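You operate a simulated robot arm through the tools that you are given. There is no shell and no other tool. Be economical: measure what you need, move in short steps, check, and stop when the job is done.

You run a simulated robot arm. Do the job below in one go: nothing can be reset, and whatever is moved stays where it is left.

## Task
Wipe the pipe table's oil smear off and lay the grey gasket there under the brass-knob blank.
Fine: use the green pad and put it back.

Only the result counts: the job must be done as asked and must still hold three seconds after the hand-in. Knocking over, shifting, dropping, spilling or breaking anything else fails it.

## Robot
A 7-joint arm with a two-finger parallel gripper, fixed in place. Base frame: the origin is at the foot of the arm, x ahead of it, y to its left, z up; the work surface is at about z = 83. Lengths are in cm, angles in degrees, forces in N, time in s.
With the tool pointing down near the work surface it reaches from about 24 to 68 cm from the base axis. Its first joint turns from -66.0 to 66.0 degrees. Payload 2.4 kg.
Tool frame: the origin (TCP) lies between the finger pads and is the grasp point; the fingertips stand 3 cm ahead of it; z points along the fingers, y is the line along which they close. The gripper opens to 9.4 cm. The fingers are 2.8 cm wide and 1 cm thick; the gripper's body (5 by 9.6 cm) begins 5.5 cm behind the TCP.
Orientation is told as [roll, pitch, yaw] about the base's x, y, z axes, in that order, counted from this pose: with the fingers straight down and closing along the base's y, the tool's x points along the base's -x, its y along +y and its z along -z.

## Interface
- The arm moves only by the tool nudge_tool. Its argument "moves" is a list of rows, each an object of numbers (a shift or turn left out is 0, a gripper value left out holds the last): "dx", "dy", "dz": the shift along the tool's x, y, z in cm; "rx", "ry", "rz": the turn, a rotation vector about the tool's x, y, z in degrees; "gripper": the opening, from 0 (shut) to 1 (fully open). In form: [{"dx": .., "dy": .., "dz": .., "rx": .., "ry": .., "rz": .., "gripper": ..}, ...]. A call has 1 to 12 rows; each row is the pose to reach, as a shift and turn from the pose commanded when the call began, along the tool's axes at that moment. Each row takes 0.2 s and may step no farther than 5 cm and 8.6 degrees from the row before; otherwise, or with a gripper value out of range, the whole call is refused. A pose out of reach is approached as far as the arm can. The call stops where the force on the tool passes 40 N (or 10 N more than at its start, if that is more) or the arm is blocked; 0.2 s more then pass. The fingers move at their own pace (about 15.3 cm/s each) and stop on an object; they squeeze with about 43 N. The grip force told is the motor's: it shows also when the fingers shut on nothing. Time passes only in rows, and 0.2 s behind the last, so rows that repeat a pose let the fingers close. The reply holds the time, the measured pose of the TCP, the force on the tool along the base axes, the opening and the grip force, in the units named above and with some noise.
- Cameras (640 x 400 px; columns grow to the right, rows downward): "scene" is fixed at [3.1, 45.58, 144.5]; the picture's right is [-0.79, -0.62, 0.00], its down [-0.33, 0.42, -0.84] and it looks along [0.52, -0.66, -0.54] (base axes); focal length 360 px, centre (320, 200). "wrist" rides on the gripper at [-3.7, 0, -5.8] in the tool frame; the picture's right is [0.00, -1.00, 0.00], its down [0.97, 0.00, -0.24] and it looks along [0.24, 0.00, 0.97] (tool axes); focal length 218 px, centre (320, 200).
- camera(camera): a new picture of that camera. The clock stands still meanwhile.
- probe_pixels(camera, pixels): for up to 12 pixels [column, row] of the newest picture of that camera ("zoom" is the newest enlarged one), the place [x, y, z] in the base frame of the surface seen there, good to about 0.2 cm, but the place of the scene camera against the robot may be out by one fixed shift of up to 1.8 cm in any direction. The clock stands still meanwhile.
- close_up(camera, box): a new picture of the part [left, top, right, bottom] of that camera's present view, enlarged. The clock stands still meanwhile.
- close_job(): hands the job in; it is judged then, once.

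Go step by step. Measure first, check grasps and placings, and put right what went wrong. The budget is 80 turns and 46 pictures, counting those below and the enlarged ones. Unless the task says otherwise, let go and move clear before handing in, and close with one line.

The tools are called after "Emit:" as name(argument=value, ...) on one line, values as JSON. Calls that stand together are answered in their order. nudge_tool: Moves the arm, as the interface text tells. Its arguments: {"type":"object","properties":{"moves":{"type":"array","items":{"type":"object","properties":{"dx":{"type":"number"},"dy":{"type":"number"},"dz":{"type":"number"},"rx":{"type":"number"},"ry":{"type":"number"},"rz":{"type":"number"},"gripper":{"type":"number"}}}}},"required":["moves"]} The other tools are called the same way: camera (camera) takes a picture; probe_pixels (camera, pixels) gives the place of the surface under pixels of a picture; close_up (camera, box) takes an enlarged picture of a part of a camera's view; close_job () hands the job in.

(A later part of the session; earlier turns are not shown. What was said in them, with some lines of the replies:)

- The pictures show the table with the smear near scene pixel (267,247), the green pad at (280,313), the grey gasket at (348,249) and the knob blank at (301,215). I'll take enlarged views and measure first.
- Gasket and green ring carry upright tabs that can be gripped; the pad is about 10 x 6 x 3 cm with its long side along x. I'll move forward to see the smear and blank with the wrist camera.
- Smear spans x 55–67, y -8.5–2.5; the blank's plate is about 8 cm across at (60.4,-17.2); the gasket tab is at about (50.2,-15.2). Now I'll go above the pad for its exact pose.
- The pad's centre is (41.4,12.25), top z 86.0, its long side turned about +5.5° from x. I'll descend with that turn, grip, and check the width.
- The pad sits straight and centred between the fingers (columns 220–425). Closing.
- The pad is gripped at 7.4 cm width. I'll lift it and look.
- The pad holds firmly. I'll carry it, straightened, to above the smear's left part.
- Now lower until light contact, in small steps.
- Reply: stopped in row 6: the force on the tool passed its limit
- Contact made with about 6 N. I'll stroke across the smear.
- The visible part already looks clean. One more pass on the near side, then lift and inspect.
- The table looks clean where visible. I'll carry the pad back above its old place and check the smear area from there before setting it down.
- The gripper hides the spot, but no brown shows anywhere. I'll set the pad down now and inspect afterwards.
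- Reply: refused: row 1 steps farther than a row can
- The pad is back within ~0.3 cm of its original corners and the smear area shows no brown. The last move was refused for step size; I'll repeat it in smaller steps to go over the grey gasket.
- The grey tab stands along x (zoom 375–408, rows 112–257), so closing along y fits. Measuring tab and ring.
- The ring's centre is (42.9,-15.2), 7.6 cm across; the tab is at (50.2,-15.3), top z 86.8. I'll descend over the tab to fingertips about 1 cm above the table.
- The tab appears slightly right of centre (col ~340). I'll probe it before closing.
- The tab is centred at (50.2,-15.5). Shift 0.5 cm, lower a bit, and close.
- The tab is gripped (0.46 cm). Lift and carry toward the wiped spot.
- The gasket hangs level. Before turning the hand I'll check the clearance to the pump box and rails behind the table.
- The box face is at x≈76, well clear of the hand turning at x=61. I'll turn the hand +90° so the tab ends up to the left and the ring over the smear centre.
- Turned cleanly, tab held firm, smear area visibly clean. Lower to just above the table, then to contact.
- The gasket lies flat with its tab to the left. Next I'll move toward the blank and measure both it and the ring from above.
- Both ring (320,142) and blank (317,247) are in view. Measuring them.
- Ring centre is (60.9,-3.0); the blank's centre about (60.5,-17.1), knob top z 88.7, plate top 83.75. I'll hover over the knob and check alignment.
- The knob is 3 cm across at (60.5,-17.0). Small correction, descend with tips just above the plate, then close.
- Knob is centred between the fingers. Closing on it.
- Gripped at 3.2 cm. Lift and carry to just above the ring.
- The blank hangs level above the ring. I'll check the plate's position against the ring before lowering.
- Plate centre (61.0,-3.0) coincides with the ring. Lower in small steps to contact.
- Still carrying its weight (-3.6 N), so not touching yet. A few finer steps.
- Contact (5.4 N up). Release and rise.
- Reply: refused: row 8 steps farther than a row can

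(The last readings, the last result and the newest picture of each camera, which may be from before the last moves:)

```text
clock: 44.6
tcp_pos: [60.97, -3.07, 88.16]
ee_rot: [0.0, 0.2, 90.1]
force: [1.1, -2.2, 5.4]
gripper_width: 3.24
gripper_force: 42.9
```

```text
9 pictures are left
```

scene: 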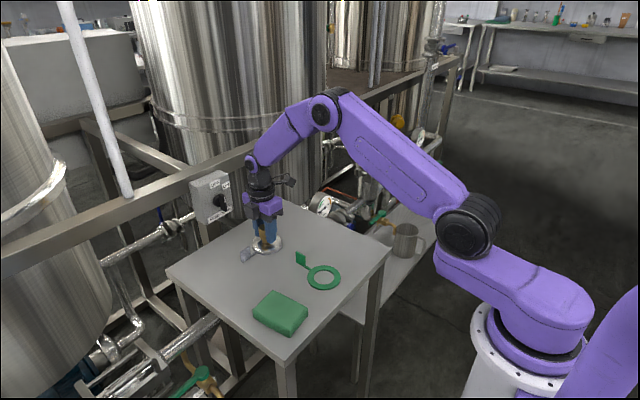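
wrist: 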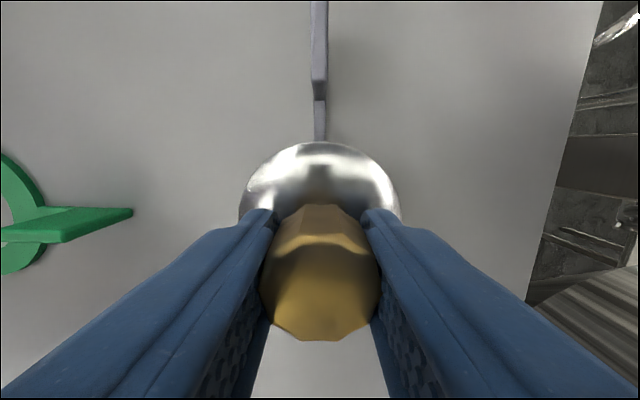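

Emit:
nudge_tool(moves=[{"gripper": 0.45}, {"gripper": 0.6}, {"gripper": 0.6}, {"dz": -1.5, "gripper": 0.6}, {"dz": -5}, {"dz": -9.5}, {"dz": -13}, {"dy": 4.5, "dz": -14}, {"dy": 9, "dz": -14}, {"dy": 13, "dz": -14}, {"dy": 16, "dz": -14}])

Emit:
camera(camera="scene")

Emit:
close_up(camera="scene", box=[160, 190, 400, 340])

Emit:
camera(camera="wrist")

```text
clock: 47.0
tcp_pos: [44.91, -3.42, 102.37]
ee_rot: [0.0, 0.1, 90.2]
force: [-0.2, 0.1, -0.1]
gripper_width: 5.63
gripper_force: 0.0
```

```text
8 pictures are left
```

scene: 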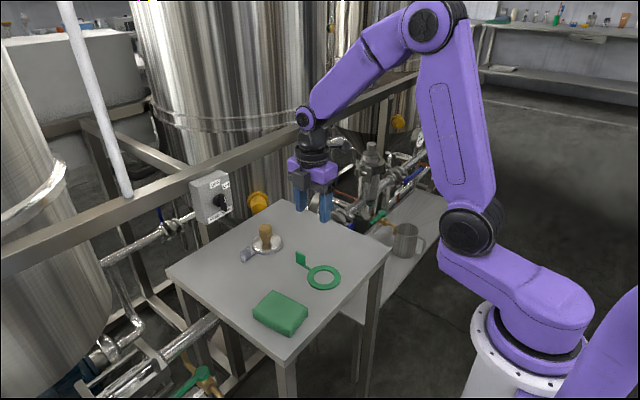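

```text
2.67 times, centred on (280, 265) of scene
```

zoom: 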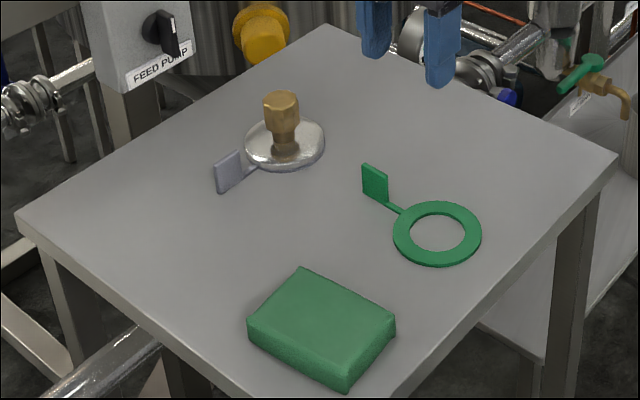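

```text
6 pictures are left
```

wrist: 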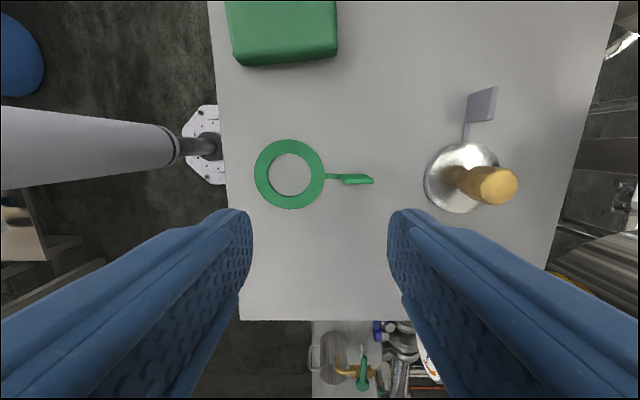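

The pictures show the table clean, with the blank level and centred on the grey gasket where the smear was. The pad is back, the green ring has not moved and the hand is clear, so I'm handing in.

Emit:
close_job()

```text
The job is handed in.
```

The oil smear is wiped off, the grey gasket lies on that spot with the brass-knob blank on top, and the green pad is back within about 0.3 cm of where it started.
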